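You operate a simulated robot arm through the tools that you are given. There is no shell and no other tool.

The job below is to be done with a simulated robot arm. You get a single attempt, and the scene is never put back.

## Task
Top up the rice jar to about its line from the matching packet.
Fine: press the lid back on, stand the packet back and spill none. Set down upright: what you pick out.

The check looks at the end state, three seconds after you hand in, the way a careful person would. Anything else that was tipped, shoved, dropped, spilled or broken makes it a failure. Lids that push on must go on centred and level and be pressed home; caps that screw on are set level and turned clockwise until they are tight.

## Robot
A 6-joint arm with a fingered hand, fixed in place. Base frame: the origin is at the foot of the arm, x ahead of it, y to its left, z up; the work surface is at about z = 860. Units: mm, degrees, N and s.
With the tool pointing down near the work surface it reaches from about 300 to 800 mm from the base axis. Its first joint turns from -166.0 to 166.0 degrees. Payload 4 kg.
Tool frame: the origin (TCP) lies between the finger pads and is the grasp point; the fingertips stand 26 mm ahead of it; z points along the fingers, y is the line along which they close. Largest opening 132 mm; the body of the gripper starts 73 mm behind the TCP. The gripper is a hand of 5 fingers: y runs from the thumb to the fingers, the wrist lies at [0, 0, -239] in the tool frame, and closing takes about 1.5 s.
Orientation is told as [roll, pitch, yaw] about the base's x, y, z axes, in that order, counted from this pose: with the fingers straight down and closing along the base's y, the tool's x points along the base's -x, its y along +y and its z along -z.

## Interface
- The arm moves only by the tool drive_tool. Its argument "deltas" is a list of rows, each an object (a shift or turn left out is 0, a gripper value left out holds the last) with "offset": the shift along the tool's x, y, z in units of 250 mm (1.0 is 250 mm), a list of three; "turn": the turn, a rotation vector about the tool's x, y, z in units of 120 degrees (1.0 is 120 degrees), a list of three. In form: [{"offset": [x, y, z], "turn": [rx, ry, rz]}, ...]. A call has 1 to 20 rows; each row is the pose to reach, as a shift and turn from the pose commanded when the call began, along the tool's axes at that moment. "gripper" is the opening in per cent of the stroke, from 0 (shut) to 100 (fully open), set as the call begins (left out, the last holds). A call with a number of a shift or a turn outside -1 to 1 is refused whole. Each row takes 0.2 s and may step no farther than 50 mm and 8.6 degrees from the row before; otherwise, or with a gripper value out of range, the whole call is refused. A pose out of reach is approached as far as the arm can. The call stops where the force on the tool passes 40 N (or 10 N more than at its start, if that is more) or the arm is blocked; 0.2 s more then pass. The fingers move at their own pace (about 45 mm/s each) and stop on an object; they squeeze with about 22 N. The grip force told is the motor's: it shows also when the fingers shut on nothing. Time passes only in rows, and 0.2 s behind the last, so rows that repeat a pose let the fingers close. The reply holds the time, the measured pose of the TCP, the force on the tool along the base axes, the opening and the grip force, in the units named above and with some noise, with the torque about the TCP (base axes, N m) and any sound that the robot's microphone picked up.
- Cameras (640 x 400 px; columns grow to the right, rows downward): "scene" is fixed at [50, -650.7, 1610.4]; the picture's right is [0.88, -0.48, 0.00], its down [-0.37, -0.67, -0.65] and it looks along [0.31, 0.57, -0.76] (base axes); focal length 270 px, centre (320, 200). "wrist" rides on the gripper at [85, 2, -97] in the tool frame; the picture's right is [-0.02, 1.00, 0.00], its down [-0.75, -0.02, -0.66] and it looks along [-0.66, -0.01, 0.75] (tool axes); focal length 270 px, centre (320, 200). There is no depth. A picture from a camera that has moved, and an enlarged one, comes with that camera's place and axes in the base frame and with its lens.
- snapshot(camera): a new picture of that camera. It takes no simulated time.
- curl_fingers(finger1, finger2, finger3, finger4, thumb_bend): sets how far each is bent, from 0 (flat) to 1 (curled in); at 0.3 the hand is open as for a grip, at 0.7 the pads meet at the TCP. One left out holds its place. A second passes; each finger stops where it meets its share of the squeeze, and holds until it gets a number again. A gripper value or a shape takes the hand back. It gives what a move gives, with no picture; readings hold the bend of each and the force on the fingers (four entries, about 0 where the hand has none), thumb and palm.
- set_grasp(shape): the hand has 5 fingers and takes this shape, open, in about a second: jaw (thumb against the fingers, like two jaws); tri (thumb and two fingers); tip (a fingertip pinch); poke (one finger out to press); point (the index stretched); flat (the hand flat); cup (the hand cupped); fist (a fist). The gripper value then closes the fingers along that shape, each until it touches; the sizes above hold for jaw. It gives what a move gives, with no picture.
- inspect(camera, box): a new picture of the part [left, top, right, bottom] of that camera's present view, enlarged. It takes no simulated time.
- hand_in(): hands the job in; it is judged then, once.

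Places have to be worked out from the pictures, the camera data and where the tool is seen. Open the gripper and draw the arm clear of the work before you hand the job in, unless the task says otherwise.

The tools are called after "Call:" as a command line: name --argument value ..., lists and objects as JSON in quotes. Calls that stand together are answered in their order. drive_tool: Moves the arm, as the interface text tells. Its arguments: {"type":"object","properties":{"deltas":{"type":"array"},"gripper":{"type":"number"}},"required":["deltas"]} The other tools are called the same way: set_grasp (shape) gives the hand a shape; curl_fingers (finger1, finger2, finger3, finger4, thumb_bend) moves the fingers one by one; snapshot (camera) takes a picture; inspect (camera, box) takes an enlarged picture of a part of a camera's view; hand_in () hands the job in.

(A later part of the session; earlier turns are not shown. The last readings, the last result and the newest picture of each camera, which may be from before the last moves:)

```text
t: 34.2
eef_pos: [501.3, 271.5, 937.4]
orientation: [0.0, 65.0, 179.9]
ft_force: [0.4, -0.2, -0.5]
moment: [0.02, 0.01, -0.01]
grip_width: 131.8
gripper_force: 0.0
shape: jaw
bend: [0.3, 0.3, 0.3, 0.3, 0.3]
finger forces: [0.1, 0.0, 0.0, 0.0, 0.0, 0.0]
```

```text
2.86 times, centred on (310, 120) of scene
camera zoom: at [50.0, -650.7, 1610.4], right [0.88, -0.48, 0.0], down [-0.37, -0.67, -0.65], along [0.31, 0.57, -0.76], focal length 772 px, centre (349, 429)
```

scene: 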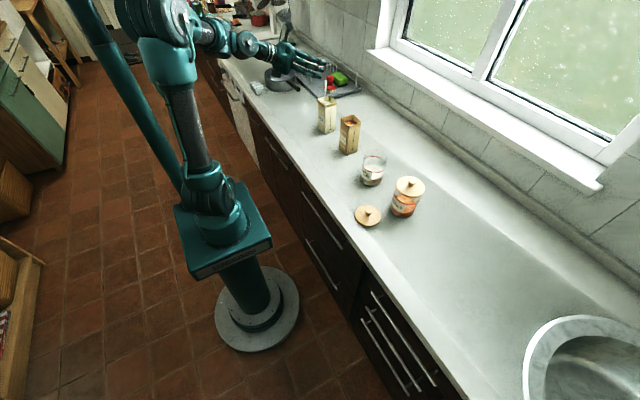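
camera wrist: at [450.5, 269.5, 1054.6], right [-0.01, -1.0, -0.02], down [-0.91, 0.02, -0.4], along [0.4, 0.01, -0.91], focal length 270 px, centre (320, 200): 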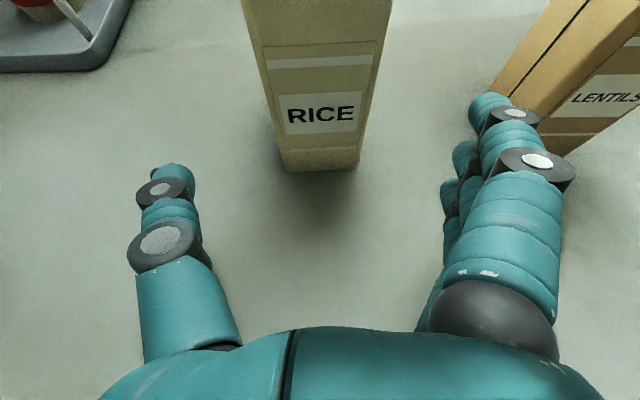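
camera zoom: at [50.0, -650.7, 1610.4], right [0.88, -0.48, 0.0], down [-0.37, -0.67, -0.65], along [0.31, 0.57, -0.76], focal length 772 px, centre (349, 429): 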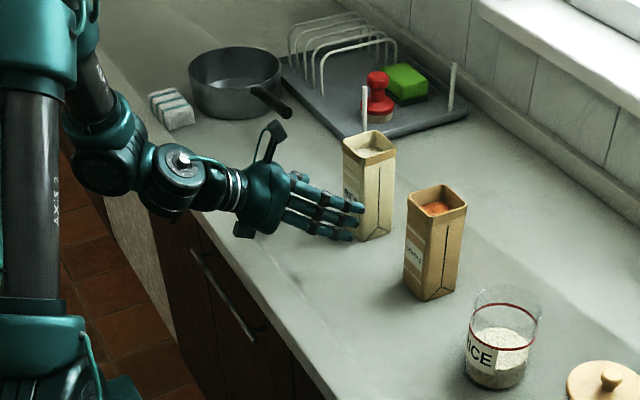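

The packet's near face is at x≈566, spanning y 240–302, so it is centred between the fingers. I'll move straight forward 94 mm so the pads straddle its middle.

Call:
drive_tool --deltas '[{"offset": [0.053, 0, 0.1136]}, {"offset": [0.106, 0, 0.2272]}, {"offset": [0.1589, 0, 0.3408]}, {"offset": [0.1589, 0, 0.3408]}]'

Call:
snapshot --camera "wrist"

Call:
inspect --camera "scene" --box '[270, 60, 400, 190]'

```text
t: 35.2
eef_pos: [595.6, 271.5, 938.3]
orientation: [-0.1, 65.0, 179.9]
ft_force: [-0.5, 0.6, -0.3]
moment: [0.02, 0.0, -0.01]
grip_width: 132.1
gripper_force: 0.0
shape: jaw
bend: [0.3, 0.3, 0.3, 0.3, 0.3]
finger forces: [0.0, 0.0, 0.0, 0.1, 0.0, 0.0]
```

```text
taken
camera wrist: at [544.6, 269.5, 1055.8], right [-0.01, -1.0, -0.02], down [-0.91, 0.02, -0.4], along [0.4, 0.01, -0.91], focal length 270 px, centre (320, 200)
```

wrist: 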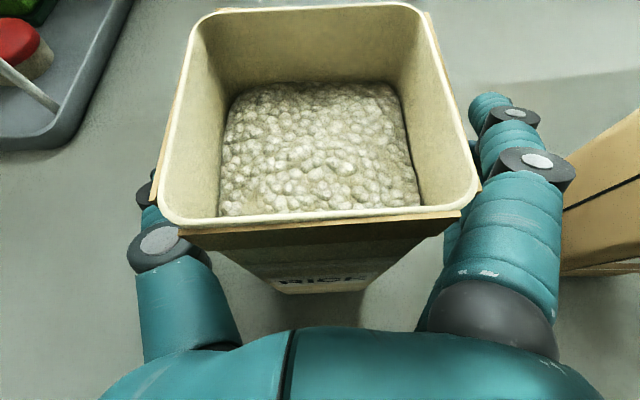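

```text
3.08 times, centred on (335, 125) of scene
camera zoom: at [50.0, -650.7, 1610.4], right [0.88, -0.48, 0.0], down [-0.37, -0.67, -0.65], along [0.31, 0.57, -0.76], focal length 832 px, centre (274, 431)
```

zoom: 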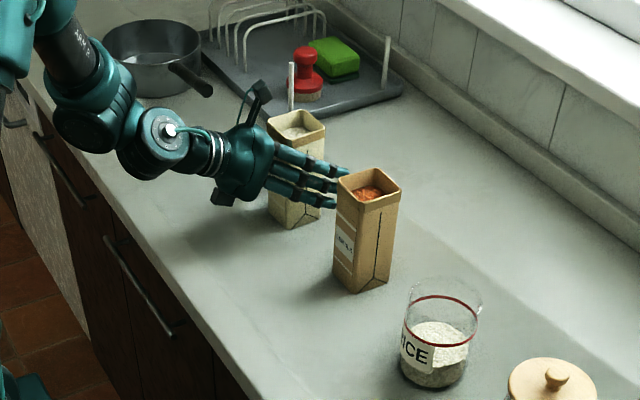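

The pads straddle the packet and I can see into it; the rice is well below the rim. I'll close the hand on the packet gently.

Call:
drive_tool --deltas '[{"offset": [0, 0, 0]}, {"offset": [0, 0, 0]}, {"offset": [0, 0, 0]}, {"offset": [0, 0, 0]}, {"offset": [0, 0, 0]}, {"offset": [0, 0, 0]}, {"offset": [0, 0, 0]}]' --gripper 40

Call:
snapshot --camera "wrist"

Call:
inspect --camera "scene" --box '[270, 60, 400, 190]'

```text
t: 36.8
eef_pos: [595.3, 270.8, 937.6]
orientation: [0.1, 64.9, 180.0]
ft_force: [1.0, -0.9, 0.5]
moment: [0.0, 0.05, 0.02]
grip_width: 56.7
gripper_force: 22.2
shape: jaw
bend: [0.73, 0.73, 0.73, 0.73, 0.7]
finger forces: [5.7, 5.1, 5.1, 4.8, 19.5, 0.0]
```

```text
taken
camera wrist: at [544.3, 269.5, 1055.7], right [-0.01, -1.0, -0.02], down [-0.91, 0.02, -0.4], along [0.4, 0.01, -0.91], focal length 270 px, centre (320, 200)
```

wrist: 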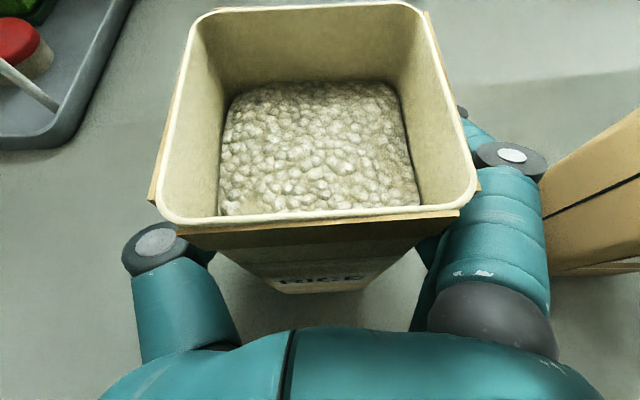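

```text
3.08 times, centred on (335, 125) of scene
camera zoom: at [50.0, -650.7, 1610.4], right [0.88, -0.48, 0.0], down [-0.37, -0.67, -0.65], along [0.31, 0.57, -0.76], focal length 832 px, centre (274, 431)
```

zoom: 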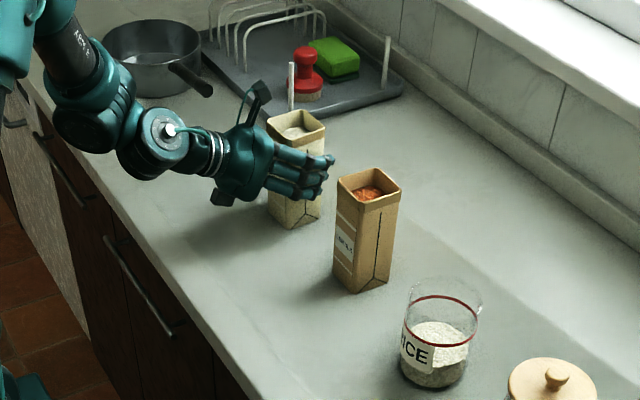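

All fingers hold the packet (56.7 mm, about 22 N) and it is undeformed. I'll lift 15 mm and check that it follows without slipping.

Call:
drive_tool --deltas '[{"offset": [0.0181, 0, -0.0085]}, {"offset": [0.0363, 0, -0.0169]}, {"offset": [0.0544, 0, -0.0254]}, {"offset": [0.0544, 0, -0.0254]}, {"offset": [0.0544, 0, -0.0254]}]'

Call:
snapshot --camera "wrist"

Call:
inspect --camera "scene" --box '[270, 60, 400, 190]'

```text
t: 38.0
eef_pos: [594.6, 271.6, 953.1]
orientation: [0.0, 65.0, 179.9]
ft_force: [-0.6, 0.4, -3.3]
moment: [-0.01, -0.01, 0.0]
grip_width: 56.1
gripper_force: 22.3
shape: jaw
bend: [0.73, 0.73, 0.73, 0.73, 0.7]
finger forces: [5.5, 5.4, 4.9, 4.8, 20.5, 0.1]
```

```text
taken
camera wrist: at [543.0, 269.6, 1070.7], right [-0.01, -1.0, -0.02], down [-0.91, 0.02, -0.4], along [0.4, 0.01, -0.91], focal length 270 px, centre (320, 200)
```

wrist: 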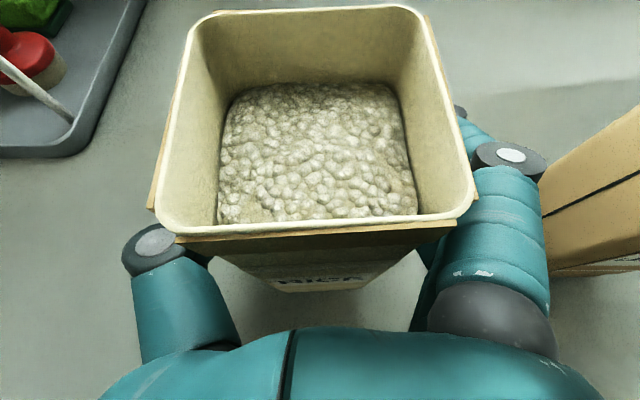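

```text
3.08 times, centred on (335, 125) of scene
camera zoom: at [50.0, -650.7, 1610.4], right [0.88, -0.48, 0.0], down [-0.37, -0.67, -0.65], along [0.31, 0.57, -0.76], focal length 832 px, centre (274, 431)
```

zoom: 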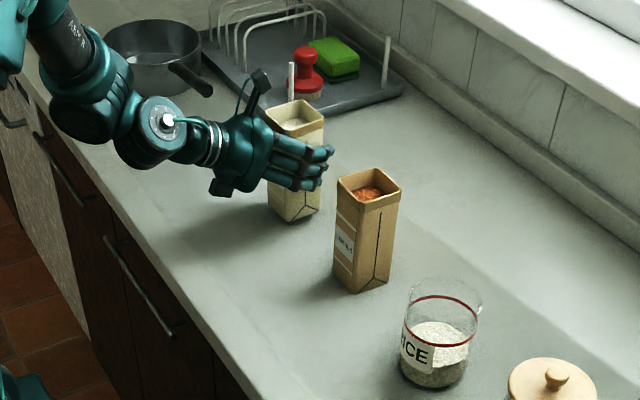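

The packet is lifted (about 3.3 N) and held securely. I'll raise it high enough to pass over the lentils packet and carry it toward the jar in smooth steps.

Call:
drive_tool --deltas '[{"offset": [0.1, 0, -0.0466]}, {"offset": [0.23, 0, -0.1072]}, {"offset": [0.36, 0, -0.1679]}, {"offset": [0.49, 0, -0.2285]}, {"offset": [0.6, 0, -0.2798]}, {"offset": [0.6417, 0, -0.2992]}, {"offset": [0.6208, 0.1, -0.3439]}, {"offset": [0.6, 0.24, -0.3886]}, {"offset": [0.5791, 0.38, -0.4333]}, {"offset": [0.5583, 0.52, -0.478]}, {"offset": [0.5374, 0.66, -0.5227]}, {"offset": [0.5166, 0.76, -0.5675]}, {"offset": [0.5166, 0.8, -0.5675]}, {"offset": [0.5166, 0.8, -0.5675]}]'

Call:
snapshot --camera "wrist"

Call:
snapshot --camera "scene"

```text
t: 41.0
eef_pos: [520.2, 71.7, 1129.5]
orientation: [0.0, 64.9, 179.9]
ft_force: [0.5, -0.3, -4.5]
moment: [0.01, 0.03, 0.0]
grip_width: 56.3
gripper_force: 21.6
shape: jaw
bend: [0.73, 0.73, 0.73, 0.73, 0.7]
finger forces: [5.4, 5.3, 5.1, 4.9, 20.4, 0.0]
```

```text
taken
camera wrist: at [469.1, 70.1, 1247.2], right [-0.01, -1.0, -0.02], down [-0.91, 0.02, -0.4], along [0.4, 0.01, -0.91], focal length 270 px, centre (320, 200)
```

wrist: 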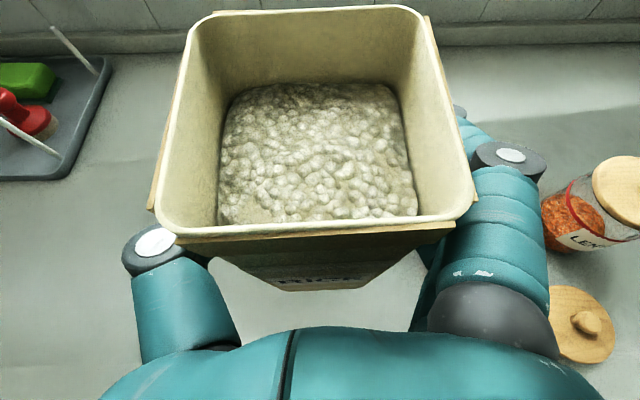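

```text
taken
```

scene: 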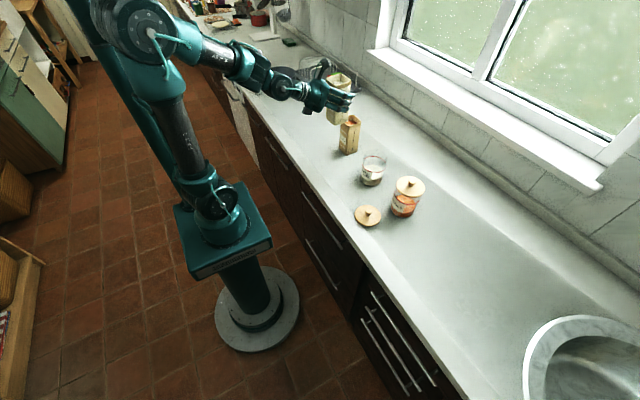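

The packet is steady in the hand. I'll carry it on to the jar's y, staying high and short of the jar in x.

Call:
drive_tool --deltas '[{"offset": [-0.01, 0.1, -0.02]}, {"offset": [-0.02, 0.24, -0.04]}, {"offset": [-0.0338, 0.38, -0.0725]}, {"offset": [-0.0338, 0.52, -0.0725]}, {"offset": [-0.0338, 0.62, -0.0725]}, {"offset": [-0.0338, 0.658, -0.0725]}, {"offset": [-0.0338, 0.658, -0.0725]}, {"offset": [-0.0338, 0.658, -0.0725]}]'

Call:
snapshot --camera "wrist"

Call:
inspect --camera "scene" --box '[300, 80, 440, 230]'

```text
t: 42.8
eef_pos: [501.7, -92.2, 1131.4]
orientation: [0.0, 65.0, 180.0]
ft_force: [0.6, 0.5, -3.5]
moment: [0.0, -0.04, 0.03]
grip_width: 55.8
gripper_force: 22.5
shape: jaw
bend: [0.73, 0.73, 0.73, 0.73, 0.7]
finger forces: [5.4, 5.4, 5.1, 4.8, 20.4, 0.1]
```

```text
taken
camera wrist: at [449.6, -93.6, 1248.2], right [-0.01, -1.0, -0.02], down [-0.91, 0.02, -0.4], along [0.4, 0.01, -0.91], focal length 270 px, centre (320, 200)
```

wrist: 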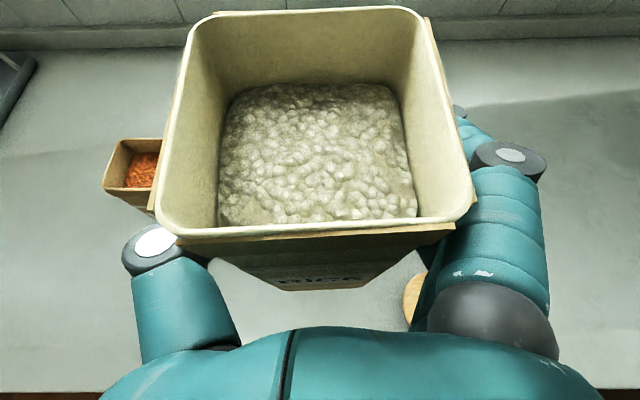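

```text
2.67 times, centred on (370, 155) of scene
camera zoom: at [50.0, -650.7, 1610.4], right [0.88, -0.48, 0.0], down [-0.37, -0.67, -0.65], along [0.31, 0.57, -0.76], focal length 721 px, centre (187, 320)
```

zoom: 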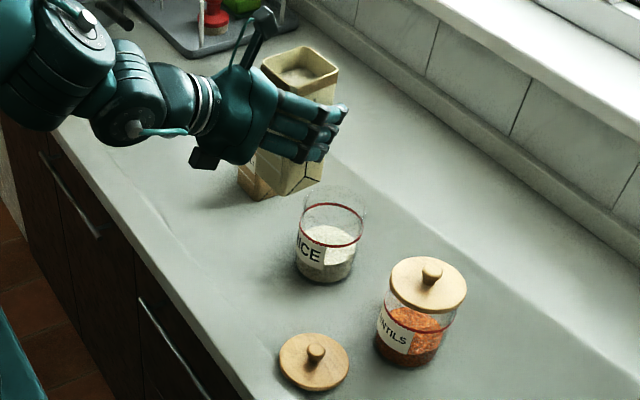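

The packet is held at the jar's y. I'll take a high zoom of the open jar from the scene camera as a reference for rim, line and rice level.

Call:
inspect --camera "scene" --box '[360, 140, 400, 195]'

```text
7.27 times, centred on (380, 168) of scene
camera zoom: at [50.0, -650.7, 1610.4], right [0.88, -0.48, 0.0], down [-0.37, -0.67, -0.65], along [0.31, 0.57, -0.76], focal length 1966 px, centre (-116, 436)
```

zoom: 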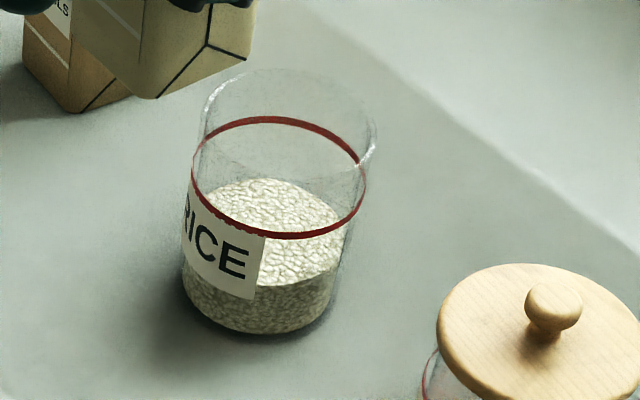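

The line is at z≈941, the rice at about 907 and the jar rim at about 976. I'll tilt the packet 30° forward, too little for the rice to reach the lip, while lowering it so the lip is near (560, 1060), just short of the jar.

Call:
drive_tool --deltas '[{"offset": [-0.071, 0, 0.034], "turn": [0, -0.0417, 0]}, {"offset": [-0.142, 0, 0.068], "turn": [0, -0.0833, 0]}, {"offset": [-0.213, 0, 0.102], "turn": [0, -0.125, 0]}, {"offset": [-0.284, 0, 0.136], "turn": [0, -0.1667, 0]}, {"offset": [-0.355, 0, 0.17], "turn": [0, -0.2083, 0]}, {"offset": [-0.426, 0, 0.203], "turn": [0, -0.25, 0]}, {"offset": [-0.426, 0, 0.203], "turn": [0, -0.25, 0]}, {"offset": [-0.426, 0, 0.203], "turn": [0, -0.25, 0]}]'

Call:
snapshot --camera "wrist"

Call:
inspect --camera "scene" --box '[320, 90, 440, 220]'

```text
t: 44.6
eef_pos: [501.4, -94.1, 1011.1]
orientation: [0.0, 35.0, 179.9]
ft_force: [-0.2, 0.2, -3.5]
moment: [-0.04, -0.07, 0.01]
grip_width: 56.3
gripper_force: 22.0
shape: jaw
bend: [0.73, 0.73, 0.73, 0.73, 0.7]
finger forces: [5.4, 5.3, 5.1, 4.8, 20.4, 0.0]
```

```text
taken
camera wrist: at [516.2, -95.3, 1138.8], right [-0.02, -1.0, -0.01], down [-0.99, 0.02, 0.11], along [-0.11, 0.01, -0.99], focal length 270 px, centre (320, 200)
```

wrist: 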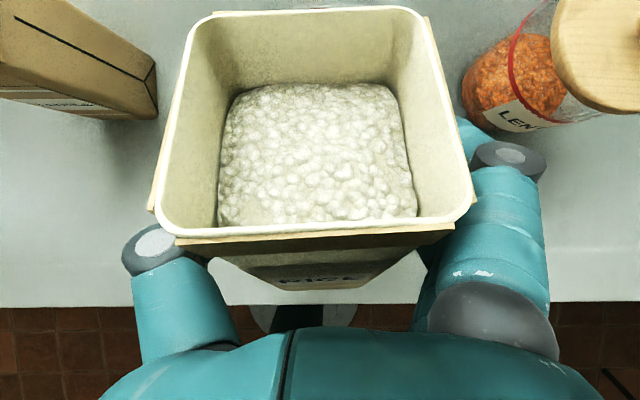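

```text
3.08 times, centred on (380, 155) of scene
camera zoom: at [50.0, -650.7, 1610.4], right [0.88, -0.48, 0.0], down [-0.37, -0.67, -0.65], along [0.31, 0.57, -0.76], focal length 832 px, centre (135, 338)
```

zoom: 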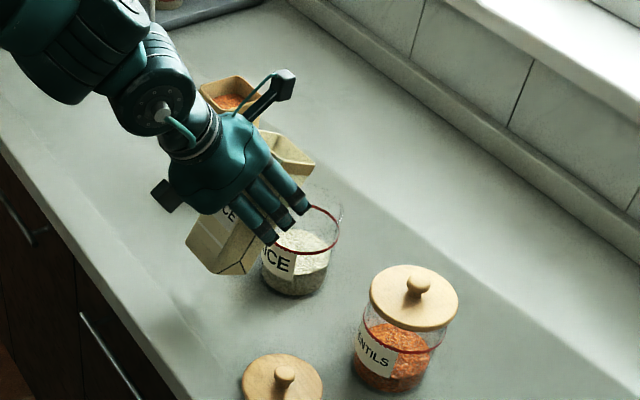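

At 30° the rice has not moved, the packet has not slipped and everything is clear. I'll tilt to 40° with the lip over the jar's opening (x≈566, z≈1040) and look again.

Call:
drive_tool --deltas '[{"offset": [-0.0083, 0, 0.0088], "turn": [0, -0.0278, 0]}, {"offset": [-0.0166, 0, 0.0177], "turn": [0, -0.0556, 0]}, {"offset": [-0.0249, 0, 0.0265], "turn": [0, -0.0833, 0]}, {"offset": [-0.0249, 0, 0.0265], "turn": [0, -0.0833, 0]}]'

Call:
snapshot --camera "wrist"

Call:
inspect --camera "scene" --box '[340, 110, 420, 200]'

```text
t: 45.6
eef_pos: [500.5, -93.0, 1003.1]
orientation: [-0.1, 25.0, 180.0]
ft_force: [0.5, 0.1, -3.1]
moment: [0.0, -0.05, 0.0]
grip_width: 55.8
gripper_force: 21.8
shape: jaw
bend: [0.73, 0.73, 0.73, 0.73, 0.7]
finger forces: [5.5, 5.5, 5.1, 4.8, 20.4, 0.1]
```

```text
taken
camera wrist: at [536.5, -94.7, 1126.0], right [-0.02, -1.0, -0.01], down [-0.96, 0.02, 0.28], along [-0.28, 0.01, -0.96], focal length 270 px, centre (320, 200)
```

wrist: 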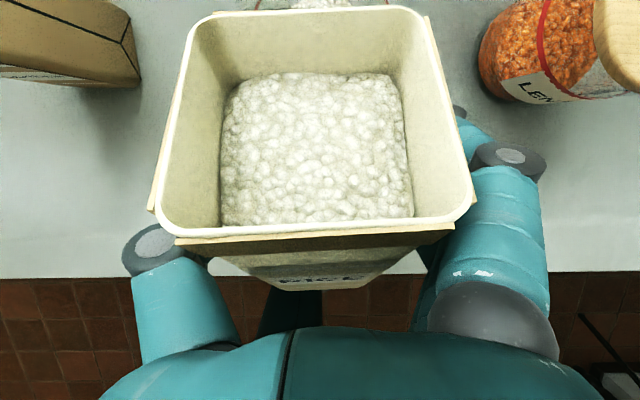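

```text
4.44 times, centred on (380, 155) of scene
camera zoom: at [50.0, -650.7, 1610.4], right [0.88, -0.48, 0.0], down [-0.37, -0.67, -0.65], along [0.31, 0.57, -0.76], focal length 1201 px, centre (53, 400)
```

zoom: 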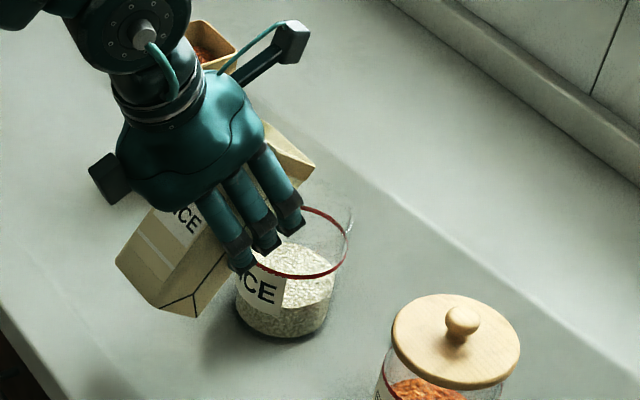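

At 40° the rice has begun to slide inside toward the lip, and the jar's rim is just visible past the lip, centred. I'll go to 55°, keeping the lip fixed over the opening.

Call:
drive_tool --deltas '[{"offset": [-0.0052, 0, -0.0118], "turn": [0, -0.0417, 0]}, {"offset": [-0.0105, 0, -0.0237], "turn": [0, -0.0833, 0]}, {"offset": [-0.0157, 0, -0.0355], "turn": [0, -0.125, 0]}, {"offset": [-0.0157, 0, -0.0355], "turn": [0, -0.125, 0]}]'

Call:
snapshot --camera "wrist"

Call:
inspect --camera "scene" --box '[340, 110, 420, 200]'

```text
t: 46.6
eef_pos: [491.9, -94.5, 1008.7]
orientation: [0.0, 10.0, 179.9]
ft_force: [-0.8, -0.9, -4.0]
moment: [-0.03, -0.01, 0.03]
grip_width: 56.1
gripper_force: 22.4
shape: jaw
bend: [0.73, 0.73, 0.73, 0.73, 0.7]
finger forces: [5.5, 5.4, 5.1, 4.8, 20.2, 0.1]
```

```text
taken
camera wrist: at [560.1, -95.3, 1117.9], right [-0.02, -1.0, 0.0], down [-0.86, 0.02, 0.52], along [-0.52, 0.01, -0.86], focal length 270 px, centre (320, 200)
```

wrist: 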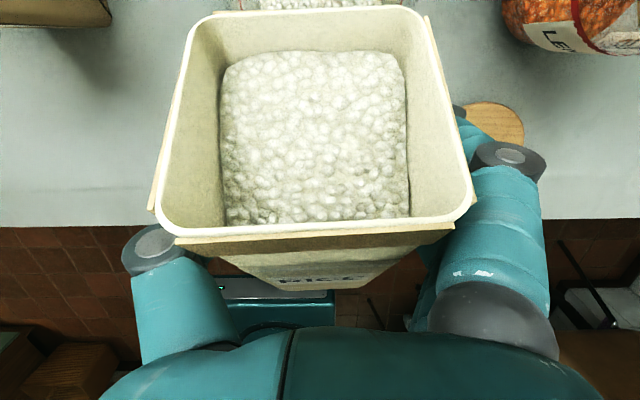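

```text
4.44 times, centred on (380, 155) of scene
camera zoom: at [50.0, -650.7, 1610.4], right [0.88, -0.48, 0.0], down [-0.37, -0.67, -0.65], along [0.31, 0.57, -0.76], focal length 1201 px, centre (53, 400)
```

zoom: 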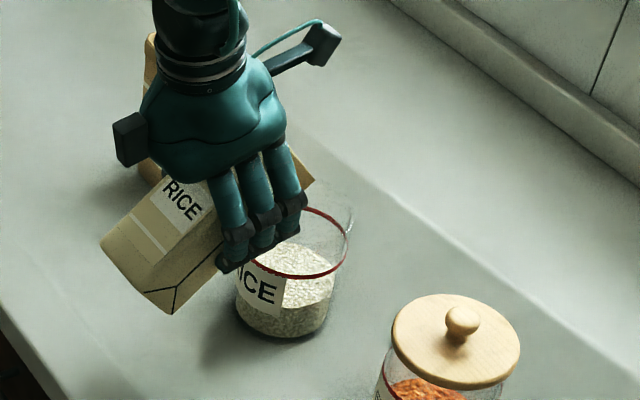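

At 55° the rice has climbed toward the lip but none has flowed, and the lip is aligned with the jar. I'll go on to 65° slowly.

Call:
drive_tool --deltas '[{"offset": [-0.0009, 0, -0.0074], "turn": [0, -0.0208, 0]}, {"offset": [-0.0018, 0, -0.0148], "turn": [0, -0.0417, 0]}, {"offset": [-0.0028, 0, -0.0221], "turn": [0, -0.0625, 0]}, {"offset": [-0.0037, 0, -0.0295], "turn": [0, -0.0833, 0]}, {"offset": [-0.0037, 0, -0.0295], "turn": [0, -0.0833, 0]}]'

Call:
snapshot --camera "wrist"

Call:
inspect --camera "scene" --box '[340, 110, 420, 200]'

```text
t: 47.8
eef_pos: [490.4, -93.2, 1016.2]
orientation: [0.0, -0.1, 179.9]
ft_force: [0.3, -0.3, -3.1]
moment: [0.0, -0.02, -0.01]
grip_width: 56.2
gripper_force: 22.6
shape: jaw
bend: [0.73, 0.73, 0.73, 0.73, 0.7]
finger forces: [5.6, 5.3, 5.1, 4.7, 20.3, 0.1]
```

```text
taken
camera wrist: at [575.8, -95.3, 1112.3], right [-0.02, -1.0, 0.0], down [-0.75, 0.02, 0.66], along [-0.66, 0.01, -0.75], focal length 270 px, centre (320, 200)
```

wrist: 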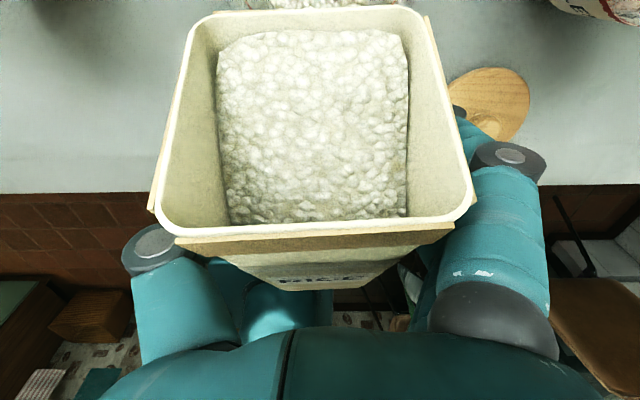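

```text
4.44 times, centred on (380, 155) of scene
camera zoom: at [50.0, -650.7, 1610.4], right [0.88, -0.48, 0.0], down [-0.37, -0.67, -0.65], along [0.31, 0.57, -0.76], focal length 1201 px, centre (53, 400)
```

zoom: 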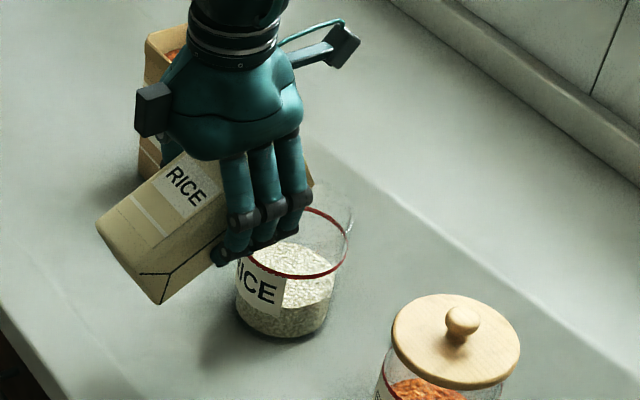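

At 65° the rice is just below the lip. I'll continue in 3° steps, letting it settle and checking after each.

Call:
drive_tool --deltas '[{"offset": [-0.0002, 0, -0.0038], "turn": [0, -0.0125, 0]}, {"offset": [-0.0004, 0, -0.0076], "turn": [0, -0.025, 0]}, {"offset": [-0.0004, 0, -0.0076], "turn": [0, -0.025, 0]}, {"offset": [-0.0004, 0, -0.0076], "turn": [0, -0.025, 0]}]'

Call:
snapshot --camera "wrist"

Call:
inspect --camera "scene" --box '[360, 140, 400, 195]'

```text
t: 48.8
eef_pos: [491.2, -93.5, 1018.3]
orientation: [-0.1, -3.0, 179.9]
ft_force: [0.4, 0.2, -3.5]
moment: [0.05, -0.05, 0.0]
grip_width: 56.0
gripper_force: 22.1
shape: jaw
bend: [0.73, 0.73, 0.73, 0.73, 0.7]
finger forces: [5.6, 5.4, 5.0, 4.7, 20.3, 0.0]
```

```text
taken
camera wrist: at [580.6, -95.0, 1110.2], right [-0.02, -1.0, 0.0], down [-0.72, 0.02, 0.7], along [-0.7, 0.01, -0.72], focal length 270 px, centre (320, 200)
```

wrist: 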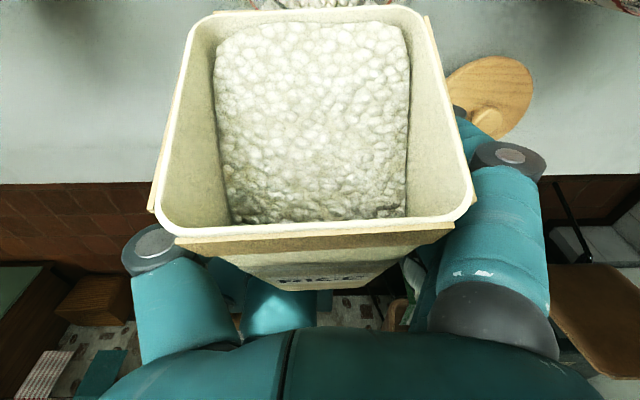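

```text
7.27 times, centred on (380, 168) of scene
camera zoom: at [50.0, -650.7, 1610.4], right [0.88, -0.48, 0.0], down [-0.37, -0.67, -0.65], along [0.31, 0.57, -0.76], focal length 1966 px, centre (-116, 436)
```

zoom: 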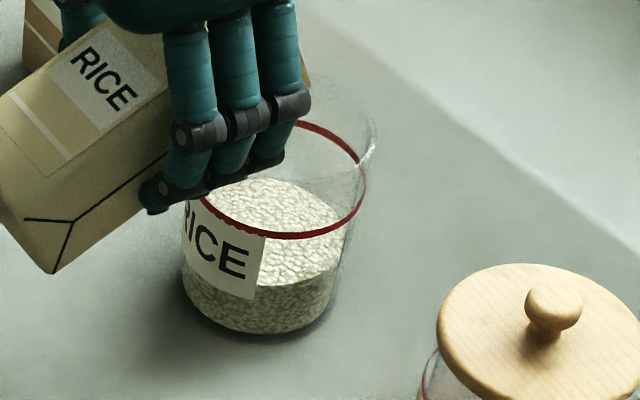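

No flow yet at 68°; the rice sits right at the lip. I'll go 3° more.

Call:
drive_tool --deltas '[{"offset": [-0.0004, 0, -0.008], "turn": [0, -0.0125, 0]}, {"offset": [-0.0008, 0, -0.016], "turn": [0, -0.025, 0]}, {"offset": [-0.0008, 0, -0.016], "turn": [0, -0.025, 0]}, {"offset": [-0.0008, 0, -0.016], "turn": [0, -0.025, 0]}]'

Call:
snapshot --camera "wrist"

Call:
inspect --camera "scene" --box '[360, 140, 400, 195]'

```text
t: 49.8
eef_pos: [490.3, -92.9, 1022.0]
orientation: [0.1, -5.9, 180.0]
ft_force: [0.1, -0.7, -4.0]
moment: [0.01, -0.05, 0.0]
grip_width: 55.9
gripper_force: 21.7
shape: jaw
bend: [0.73, 0.73, 0.73, 0.73, 0.7]
finger forces: [5.6, 5.5, 4.9, 4.7, 20.3, 0.0]
```

```text
taken
camera wrist: at [585.4, -94.4, 1109.9], right [-0.02, -1.0, 0.0], down [-0.68, 0.02, 0.73], along [-0.73, 0.01, -0.68], focal length 270 px, centre (320, 200)
```

wrist: 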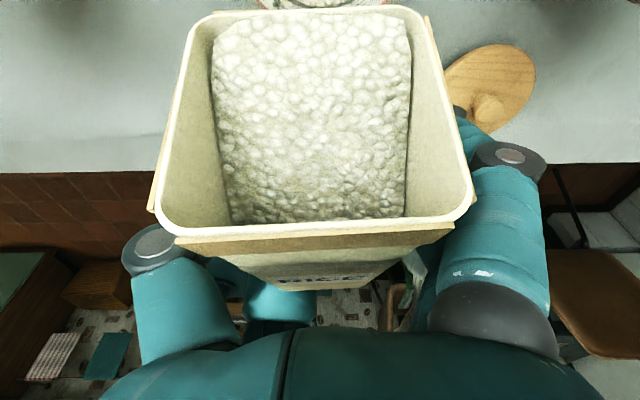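

```text
7.27 times, centred on (380, 168) of scene
camera zoom: at [50.0, -650.7, 1610.4], right [0.88, -0.48, 0.0], down [-0.37, -0.67, -0.65], along [0.31, 0.57, -0.76], focal length 1966 px, centre (-116, 436)
```

zoom: 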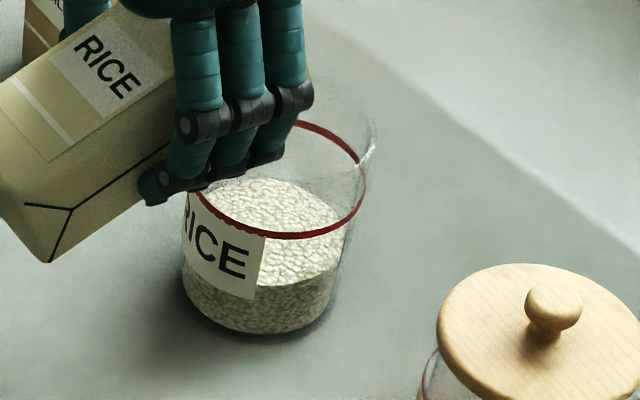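

The lip is confirmed at about x 566 and the rice is level with it, so flow is about to start. I'll go another 3° with the lip held in place.

Call:
drive_tool --deltas '[{"offset": [-0.0004, 0, -0.008], "turn": [0, -0.0125, 0]}, {"offset": [-0.0009, 0, -0.016], "turn": [0, -0.025, 0]}, {"offset": [-0.0009, 0, -0.016], "turn": [0, -0.025, 0]}, {"offset": [-0.0009, 0, -0.016], "turn": [0, -0.025, 0]}]'

Call:
snapshot --camera "wrist"

Call:
inspect --camera "scene" --box '[360, 140, 400, 195]'

```text
t: 50.8
eef_pos: [491.0, -92.7, 1026.8]
orientation: [0.1, -9.0, 180.0]
ft_force: [-0.9, 0.3, -2.6]
moment: [-0.03, -0.03, 0.01]
grip_width: 56.1
gripper_force: 21.7
shape: jaw
bend: [0.73, 0.73, 0.73, 0.73, 0.7]
finger forces: [5.7, 5.4, 5.1, 4.7, 20.3, 0.0]
```

```text
taken
camera wrist: at [589.6, -94.8, 1108.2], right [-0.02, -1.0, 0.0], down [-0.64, 0.02, 0.77], along [-0.77, 0.01, -0.64], focal length 270 px, centre (320, 200)
```

wrist: 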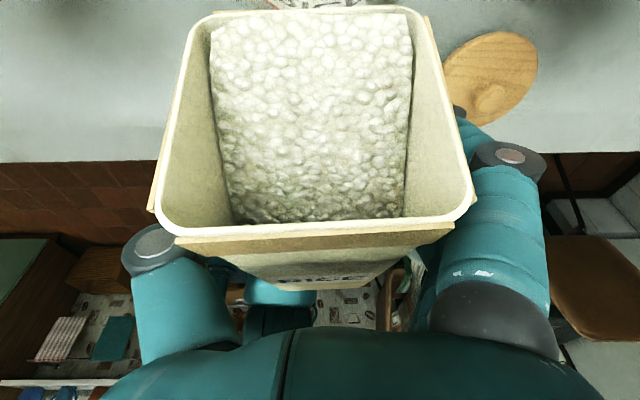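

```text
7.27 times, centred on (380, 168) of scene
camera zoom: at [50.0, -650.7, 1610.4], right [0.88, -0.48, 0.0], down [-0.37, -0.67, -0.65], along [0.31, 0.57, -0.76], focal length 1966 px, centre (-116, 436)
```

zoom: 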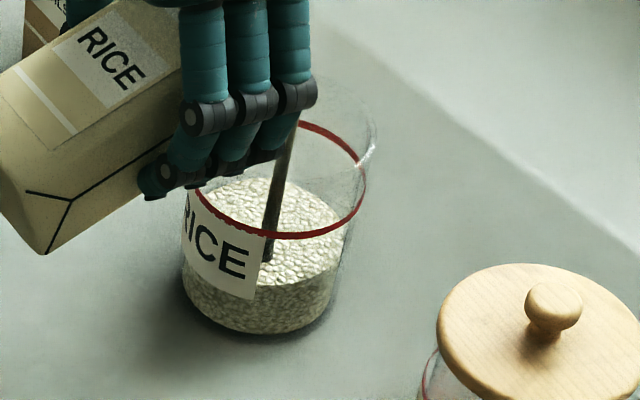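

A stream of rice now falls well inside the jar. I'll hold this tilt for a second and see how it develops.

Call:
drive_tool --deltas '[{"offset": [0, 0, 0]}, {"offset": [0, 0, 0]}, {"offset": [0, 0, 0]}, {"offset": [0, 0, 0]}]'

Call:
inspect --camera "scene" --box '[360, 140, 400, 195]'

```text
t: 51.8
eef_pos: [489.8, -92.4, 1025.9]
orientation: [0.1, -9.1, 180.0]
ft_force: [0.4, -0.2, -3.1]
moment: [-0.01, -0.04, 0.07]
grip_width: 56.3
gripper_force: 22.0
shape: jaw
bend: [0.73, 0.73, 0.73, 0.73, 0.7]
finger forces: [5.6, 5.5, 5.0, 4.6, 20.3, 0.0]
```

```text
7.27 times, centred on (380, 168) of scene
camera zoom: at [50.0, -650.7, 1610.4], right [0.88, -0.48, 0.0], down [-0.37, -0.67, -0.65], along [0.31, 0.57, -0.76], focal length 1966 px, centre (-116, 436)
```

zoom: 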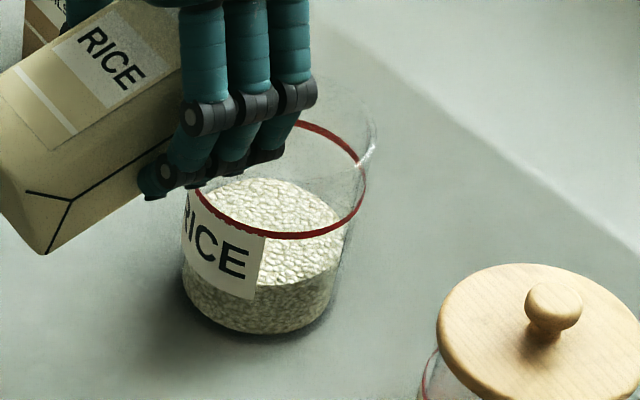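

The stream stopped by itself, so each bit of tilt releases a set amount, which gives fine control. I'll continue 3° at a time with time to settle.

Call:
drive_tool --deltas '[{"offset": [-0.0005, 0, -0.0078], "turn": [0, -0.0125, 0]}, {"offset": [-0.0009, 0, -0.0157], "turn": [0, -0.025, 0]}, {"offset": [-0.0009, 0, -0.0157], "turn": [0, -0.025, 0]}, {"offset": [-0.0009, 0, -0.0157], "turn": [0, -0.025, 0]}, {"offset": [-0.0009, 0, -0.0157], "turn": [0, -0.025, 0]}]'

Call:
inspect --camera "scene" --box '[360, 140, 400, 195]'

Call:
snapshot --camera "wrist"

```text
t: 53.0
eef_pos: [491.7, -93.4, 1030.3]
orientation: [0.1, -12.1, 180.0]
ft_force: [-0.3, 0.0, -3.7]
moment: [-0.05, -0.02, -0.02]
grip_width: 56.0
gripper_force: 21.8
shape: jaw
bend: [0.73, 0.73, 0.73, 0.73, 0.7]
finger forces: [5.6, 5.5, 5.0, 4.8, 20.4, 0.0]
```

```text
7.27 times, centred on (380, 168) of scene
camera zoom: at [50.0, -650.7, 1610.4], right [0.88, -0.48, 0.0], down [-0.37, -0.67, -0.65], along [0.31, 0.57, -0.76], focal length 1966 px, centre (-116, 436)
```

zoom: 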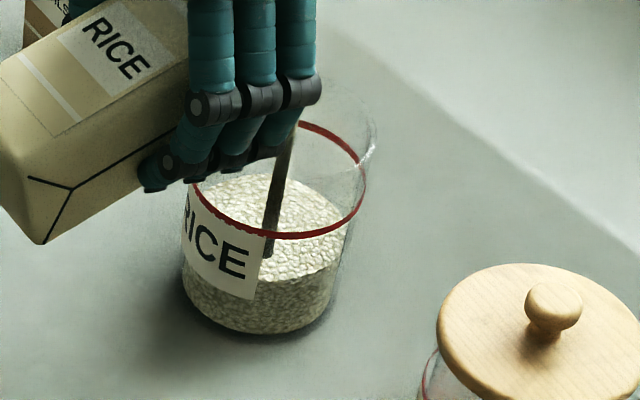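

```text
taken
camera wrist: at [594.1, -94.8, 1106.9], right [-0.02, -1.0, 0.0], down [-0.6, 0.02, 0.8], along [-0.8, 0.01, -0.6], focal length 270 px, centre (320, 200)
```

wrist: 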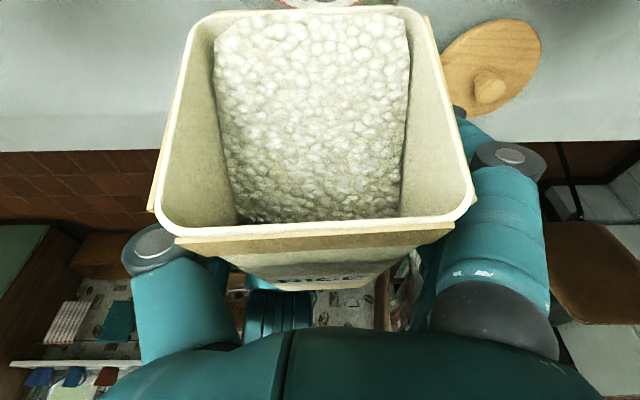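

The stream runs again, still inside the jar. I'll hold briefly, then tilt 3° more.

Call:
drive_tool --deltas '[{"offset": [0, 0, 0]}, {"offset": [0, 0, 0]}, {"offset": [0, 0, 0]}, {"offset": [-0.0003, 0, -0.0081], "turn": [0, -0.0125, 0]}, {"offset": [-0.0006, 0, -0.0162], "turn": [0, -0.025, 0]}, {"offset": [-0.0006, 0, -0.0162], "turn": [0, -0.025, 0]}, {"offset": [-0.0006, 0, -0.0162], "turn": [0, -0.025, 0]}, {"offset": [-0.0006, 0, -0.0162], "turn": [0, -0.025, 0]}, {"offset": [-0.0006, 0, -0.0162], "turn": [0, -0.025, 0]}]'

Call:
inspect --camera "scene" --box '[360, 140, 400, 195]'

```text
t: 55.0
eef_pos: [491.1, -93.7, 1034.7]
orientation: [0.0, -15.0, 180.0]
ft_force: [-0.6, 0.5, -2.9]
moment: [0.02, -0.06, -0.03]
grip_width: 56.2
gripper_force: 22.2
shape: jaw
bend: [0.73, 0.73, 0.73, 0.73, 0.7]
finger forces: [5.6, 5.4, 4.9, 4.7, 20.2, 0.1]
```

```text
7.27 times, centred on (380, 168) of scene
camera zoom: at [50.0, -650.7, 1610.4], right [0.88, -0.48, 0.0], down [-0.37, -0.67, -0.65], along [0.31, 0.57, -0.76], focal length 1966 px, centre (-116, 436)
```

zoom: 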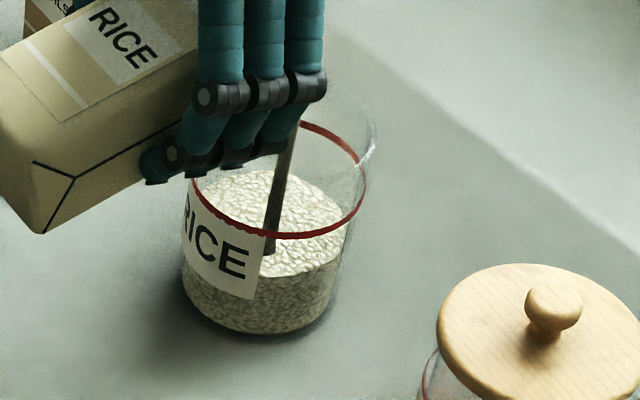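

The level rises evenly and the stream stays inside. I'll tilt on to 83° and then 86° with holds.

Call:
drive_tool --deltas '[{"offset": [-0.0004, 0, -0.0078], "turn": [0, -0.0125, 0]}, {"offset": [-0.0008, 0, -0.0155], "turn": [0, -0.025, 0]}, {"offset": [-0.0008, 0, -0.0155], "turn": [0, -0.025, 0]}, {"offset": [-0.0008, 0, -0.0155], "turn": [0, -0.025, 0]}, {"offset": [-0.0008, 0, -0.0155], "turn": [0, -0.025, 0]}, {"offset": [-0.0007, 0, -0.0236], "turn": [0, -0.0375, 0]}, {"offset": [-0.0006, 0, -0.0317], "turn": [0, -0.05, 0]}, {"offset": [-0.0006, 0, -0.0317], "turn": [0, -0.05, 0]}, {"offset": [-0.0006, 0, -0.0317], "turn": [0, -0.05, 0]}, {"offset": [-0.0006, 0, -0.0317], "turn": [0, -0.05, 0]}, {"offset": [-0.0006, 0, -0.0317], "turn": [0, -0.05, 0]}]'

Call:
inspect --camera "scene" --box '[360, 140, 400, 195]'

Call:
snapshot --camera "wrist"

```text
t: 57.4
eef_pos: [494.9, -92.6, 1042.1]
orientation: [0.1, -21.0, 180.0]
ft_force: [0.3, -0.4, -3.4]
moment: [0.0, -0.02, 0.01]
grip_width: 56.4
gripper_force: 21.9
shape: jaw
bend: [0.73, 0.73, 0.73, 0.73, 0.7]
finger forces: [5.6, 5.3, 5.0, 4.7, 20.1, 0.0]
```

```text
7.27 times, centred on (380, 168) of scene
camera zoom: at [50.0, -650.7, 1610.4], right [0.88, -0.48, 0.0], down [-0.37, -0.67, -0.65], along [0.31, 0.57, -0.76], focal length 1966 px, centre (-116, 436)
```

zoom: 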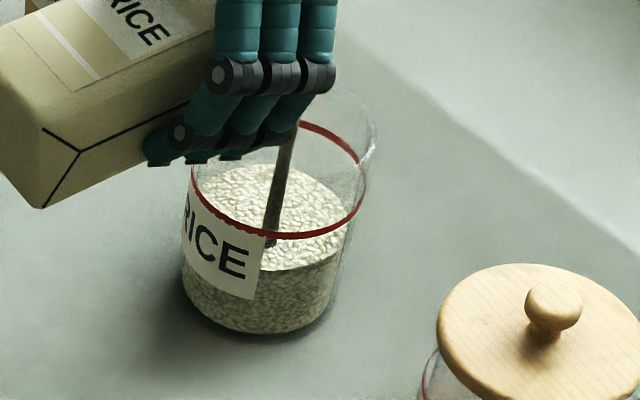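

```text
taken
camera wrist: at [608.4, -94.7, 1101.8], right [-0.02, -1.0, 0.01], down [-0.47, 0.02, 0.88], along [-0.88, 0.01, -0.47], focal length 270 px, centre (320, 200)
```

wrist: 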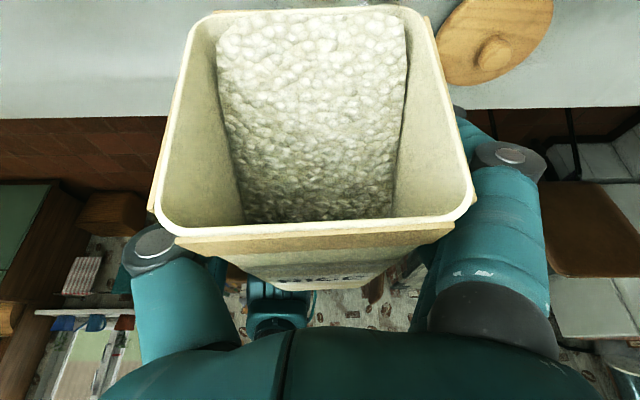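

The level has risen about 10 mm and the stream is still running. I'll hold, tilt to 89°, and hold again.

Call:
drive_tool --deltas '[{"offset": [0, 0, 0]}, {"offset": [0, 0, 0]}, {"offset": [0, 0, 0]}, {"offset": [0, 0, 0]}, {"offset": [-0.0005, 0, -0.008], "turn": [0, -0.0125, 0]}, {"offset": [-0.001, 0, -0.0159], "turn": [0, -0.025, 0]}, {"offset": [-0.001, 0, -0.0159], "turn": [0, -0.025, 0]}, {"offset": [-0.001, 0, -0.0159], "turn": [0, -0.025, 0]}, {"offset": [-0.001, 0, -0.0159], "turn": [0, -0.025, 0]}, {"offset": [-0.001, 0, -0.0159], "turn": [0, -0.025, 0]}, {"offset": [-0.001, 0, -0.0159], "turn": [0, -0.025, 0]}]'

Call:
inspect --camera "scene" --box '[360, 140, 400, 195]'

```text
t: 59.8
eef_pos: [494.9, -92.6, 1043.7]
orientation: [0.0, -23.5, 179.9]
ft_force: [-1.1, -0.5, -3.4]
moment: [-0.01, -0.03, 0.0]
grip_width: 55.9
gripper_force: 21.4
shape: jaw
bend: [0.73, 0.73, 0.73, 0.73, 0.7]
finger forces: [5.5, 5.1, 5.0, 4.6, 19.9, 0.1]
```

```text
7.27 times, centred on (380, 168) of scene
camera zoom: at [50.0, -650.7, 1610.4], right [0.88, -0.48, 0.0], down [-0.37, -0.67, -0.65], along [0.31, 0.57, -0.76], focal length 1966 px, centre (-116, 436)
```

zoom: 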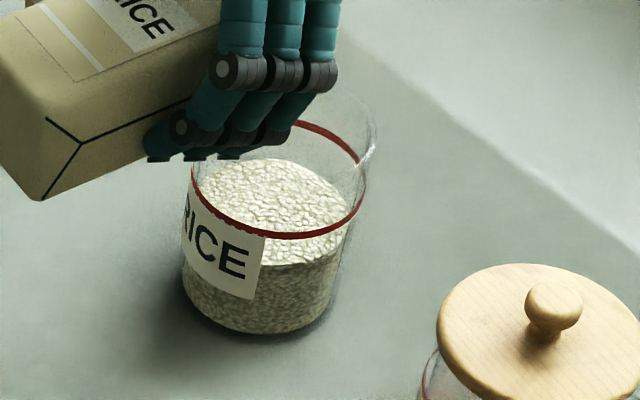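

The stream has stopped. The level is roughly 25 mm below the line, and the last move ended half a degree short. I'll tilt another 3° and see whether the arm follows.

Call:
drive_tool --deltas '[{"offset": [0, 0, -0.0078], "turn": [0, -0.0125, 0]}, {"offset": [0.0001, 0, -0.0157], "turn": [0, -0.025, 0]}, {"offset": [0.0001, 0, -0.0157], "turn": [0, -0.025, 0]}, {"offset": [0.0001, 0, -0.0157], "turn": [0, -0.025, 0]}, {"offset": [0.0001, 0, -0.0157], "turn": [0, -0.025, 0]}, {"offset": [0.0001, 0, -0.0157], "turn": [0, -0.025, 0]}]'

Call:
inspect --camera "scene" --box '[360, 140, 400, 195]'

Call:
snapshot --camera "scene"

```text
t: 61.2
eef_pos: [503.4, -70.7, 1037.2]
orientation: [-2.2, -25.6, -180.0]
ft_force: [1.4, -0.2, -3.7]
moment: [0.02, -0.04, 0.01]
grip_width: 55.7
gripper_force: 21.9
shape: jaw
bend: [0.73, 0.73, 0.73, 0.73, 0.7]
finger forces: [5.9, 5.4, 5.3, 4.8, 20.6, 0.0]
out of reach, approached as far as the arm can: row 1, 2, 3
```

```text
7.27 times, centred on (380, 168) of scene
camera zoom: at [50.0, -650.7, 1610.4], right [0.88, -0.48, 0.0], down [-0.37, -0.67, -0.65], along [0.31, 0.57, -0.76], focal length 1966 px, centre (-116, 436)
```

zoom: 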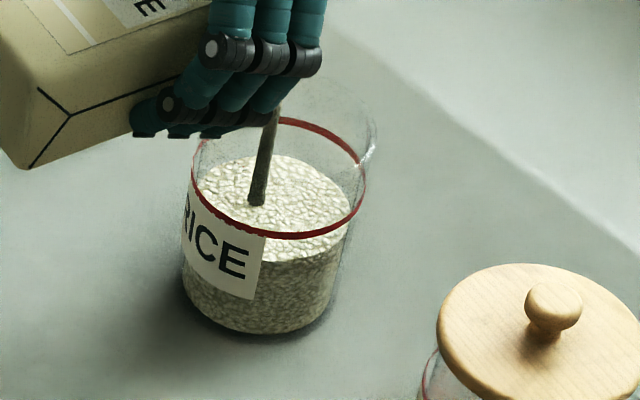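

```text
taken
```

scene: 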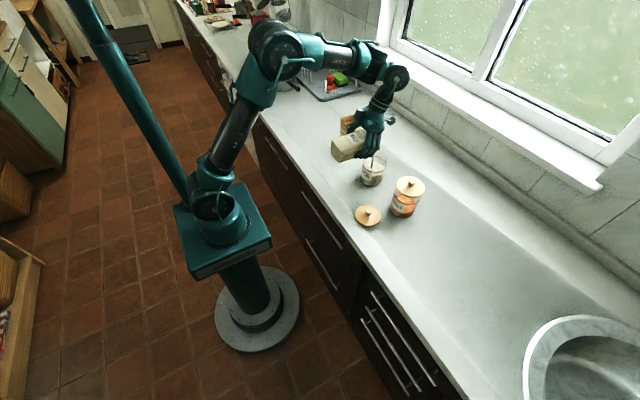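

The arm hit a joint limit at about 89° and drifted 22 mm in y, though the stream is still falling inside the jar. I'll tilt back at once to about 80° to stop the flow and regain a reachable pose.

Call:
drive_tool --deltas '[{"offset": [0.004, 0, 0.0316], "turn": [0, 0.05, 0]}, {"offset": [0.0112, 0, 0.0625], "turn": [0, 0.1, 0]}, {"offset": [0.0112, 0, 0.0625], "turn": [0, 0.1, 0]}]'

Call:
inspect --camera "scene" --box '[360, 140, 400, 195]'

Call:
snapshot --camera "wrist"

```text
t: 62.0
eef_pos: [492.0, -93.7, 1032.9]
orientation: [0.0, -14.9, 179.9]
ft_force: [0.1, -0.1, -4.3]
moment: [-0.01, -0.03, 0.04]
grip_width: 55.6
gripper_force: 22.1
shape: jaw
bend: [0.73, 0.73, 0.73, 0.73, 0.7]
finger forces: [5.6, 5.2, 5.0, 4.7, 20.0, 0.0]
```

```text
7.27 times, centred on (380, 168) of scene
camera zoom: at [50.0, -650.7, 1610.4], right [0.88, -0.48, 0.0], down [-0.37, -0.67, -0.65], along [0.31, 0.57, -0.76], focal length 1966 px, centre (-116, 436)
```

zoom: 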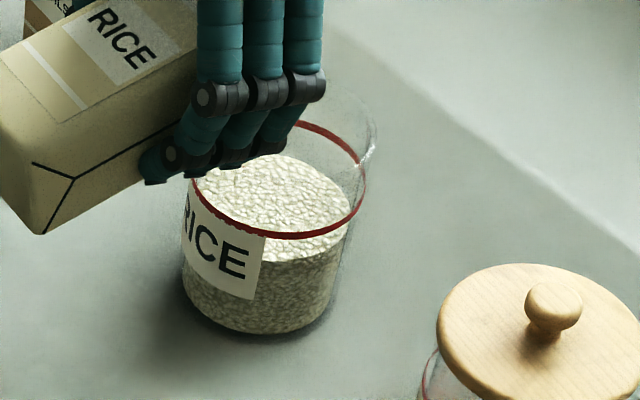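

```text
taken
camera wrist: at [598.7, -95.3, 1105.4], right [-0.02, -1.0, 0.01], down [-0.56, 0.02, 0.83], along [-0.83, 0.01, -0.56], focal length 270 px, centre (320, 200)
```

wrist: 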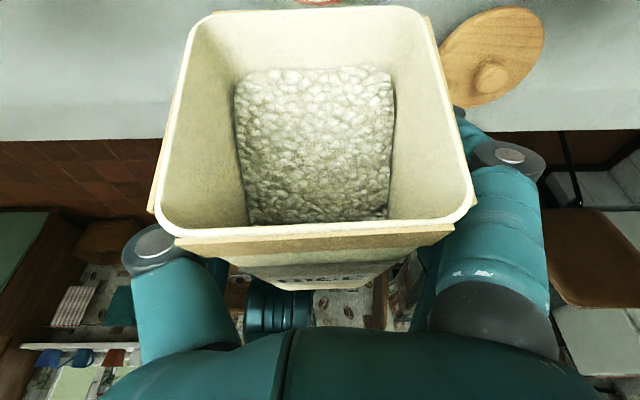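

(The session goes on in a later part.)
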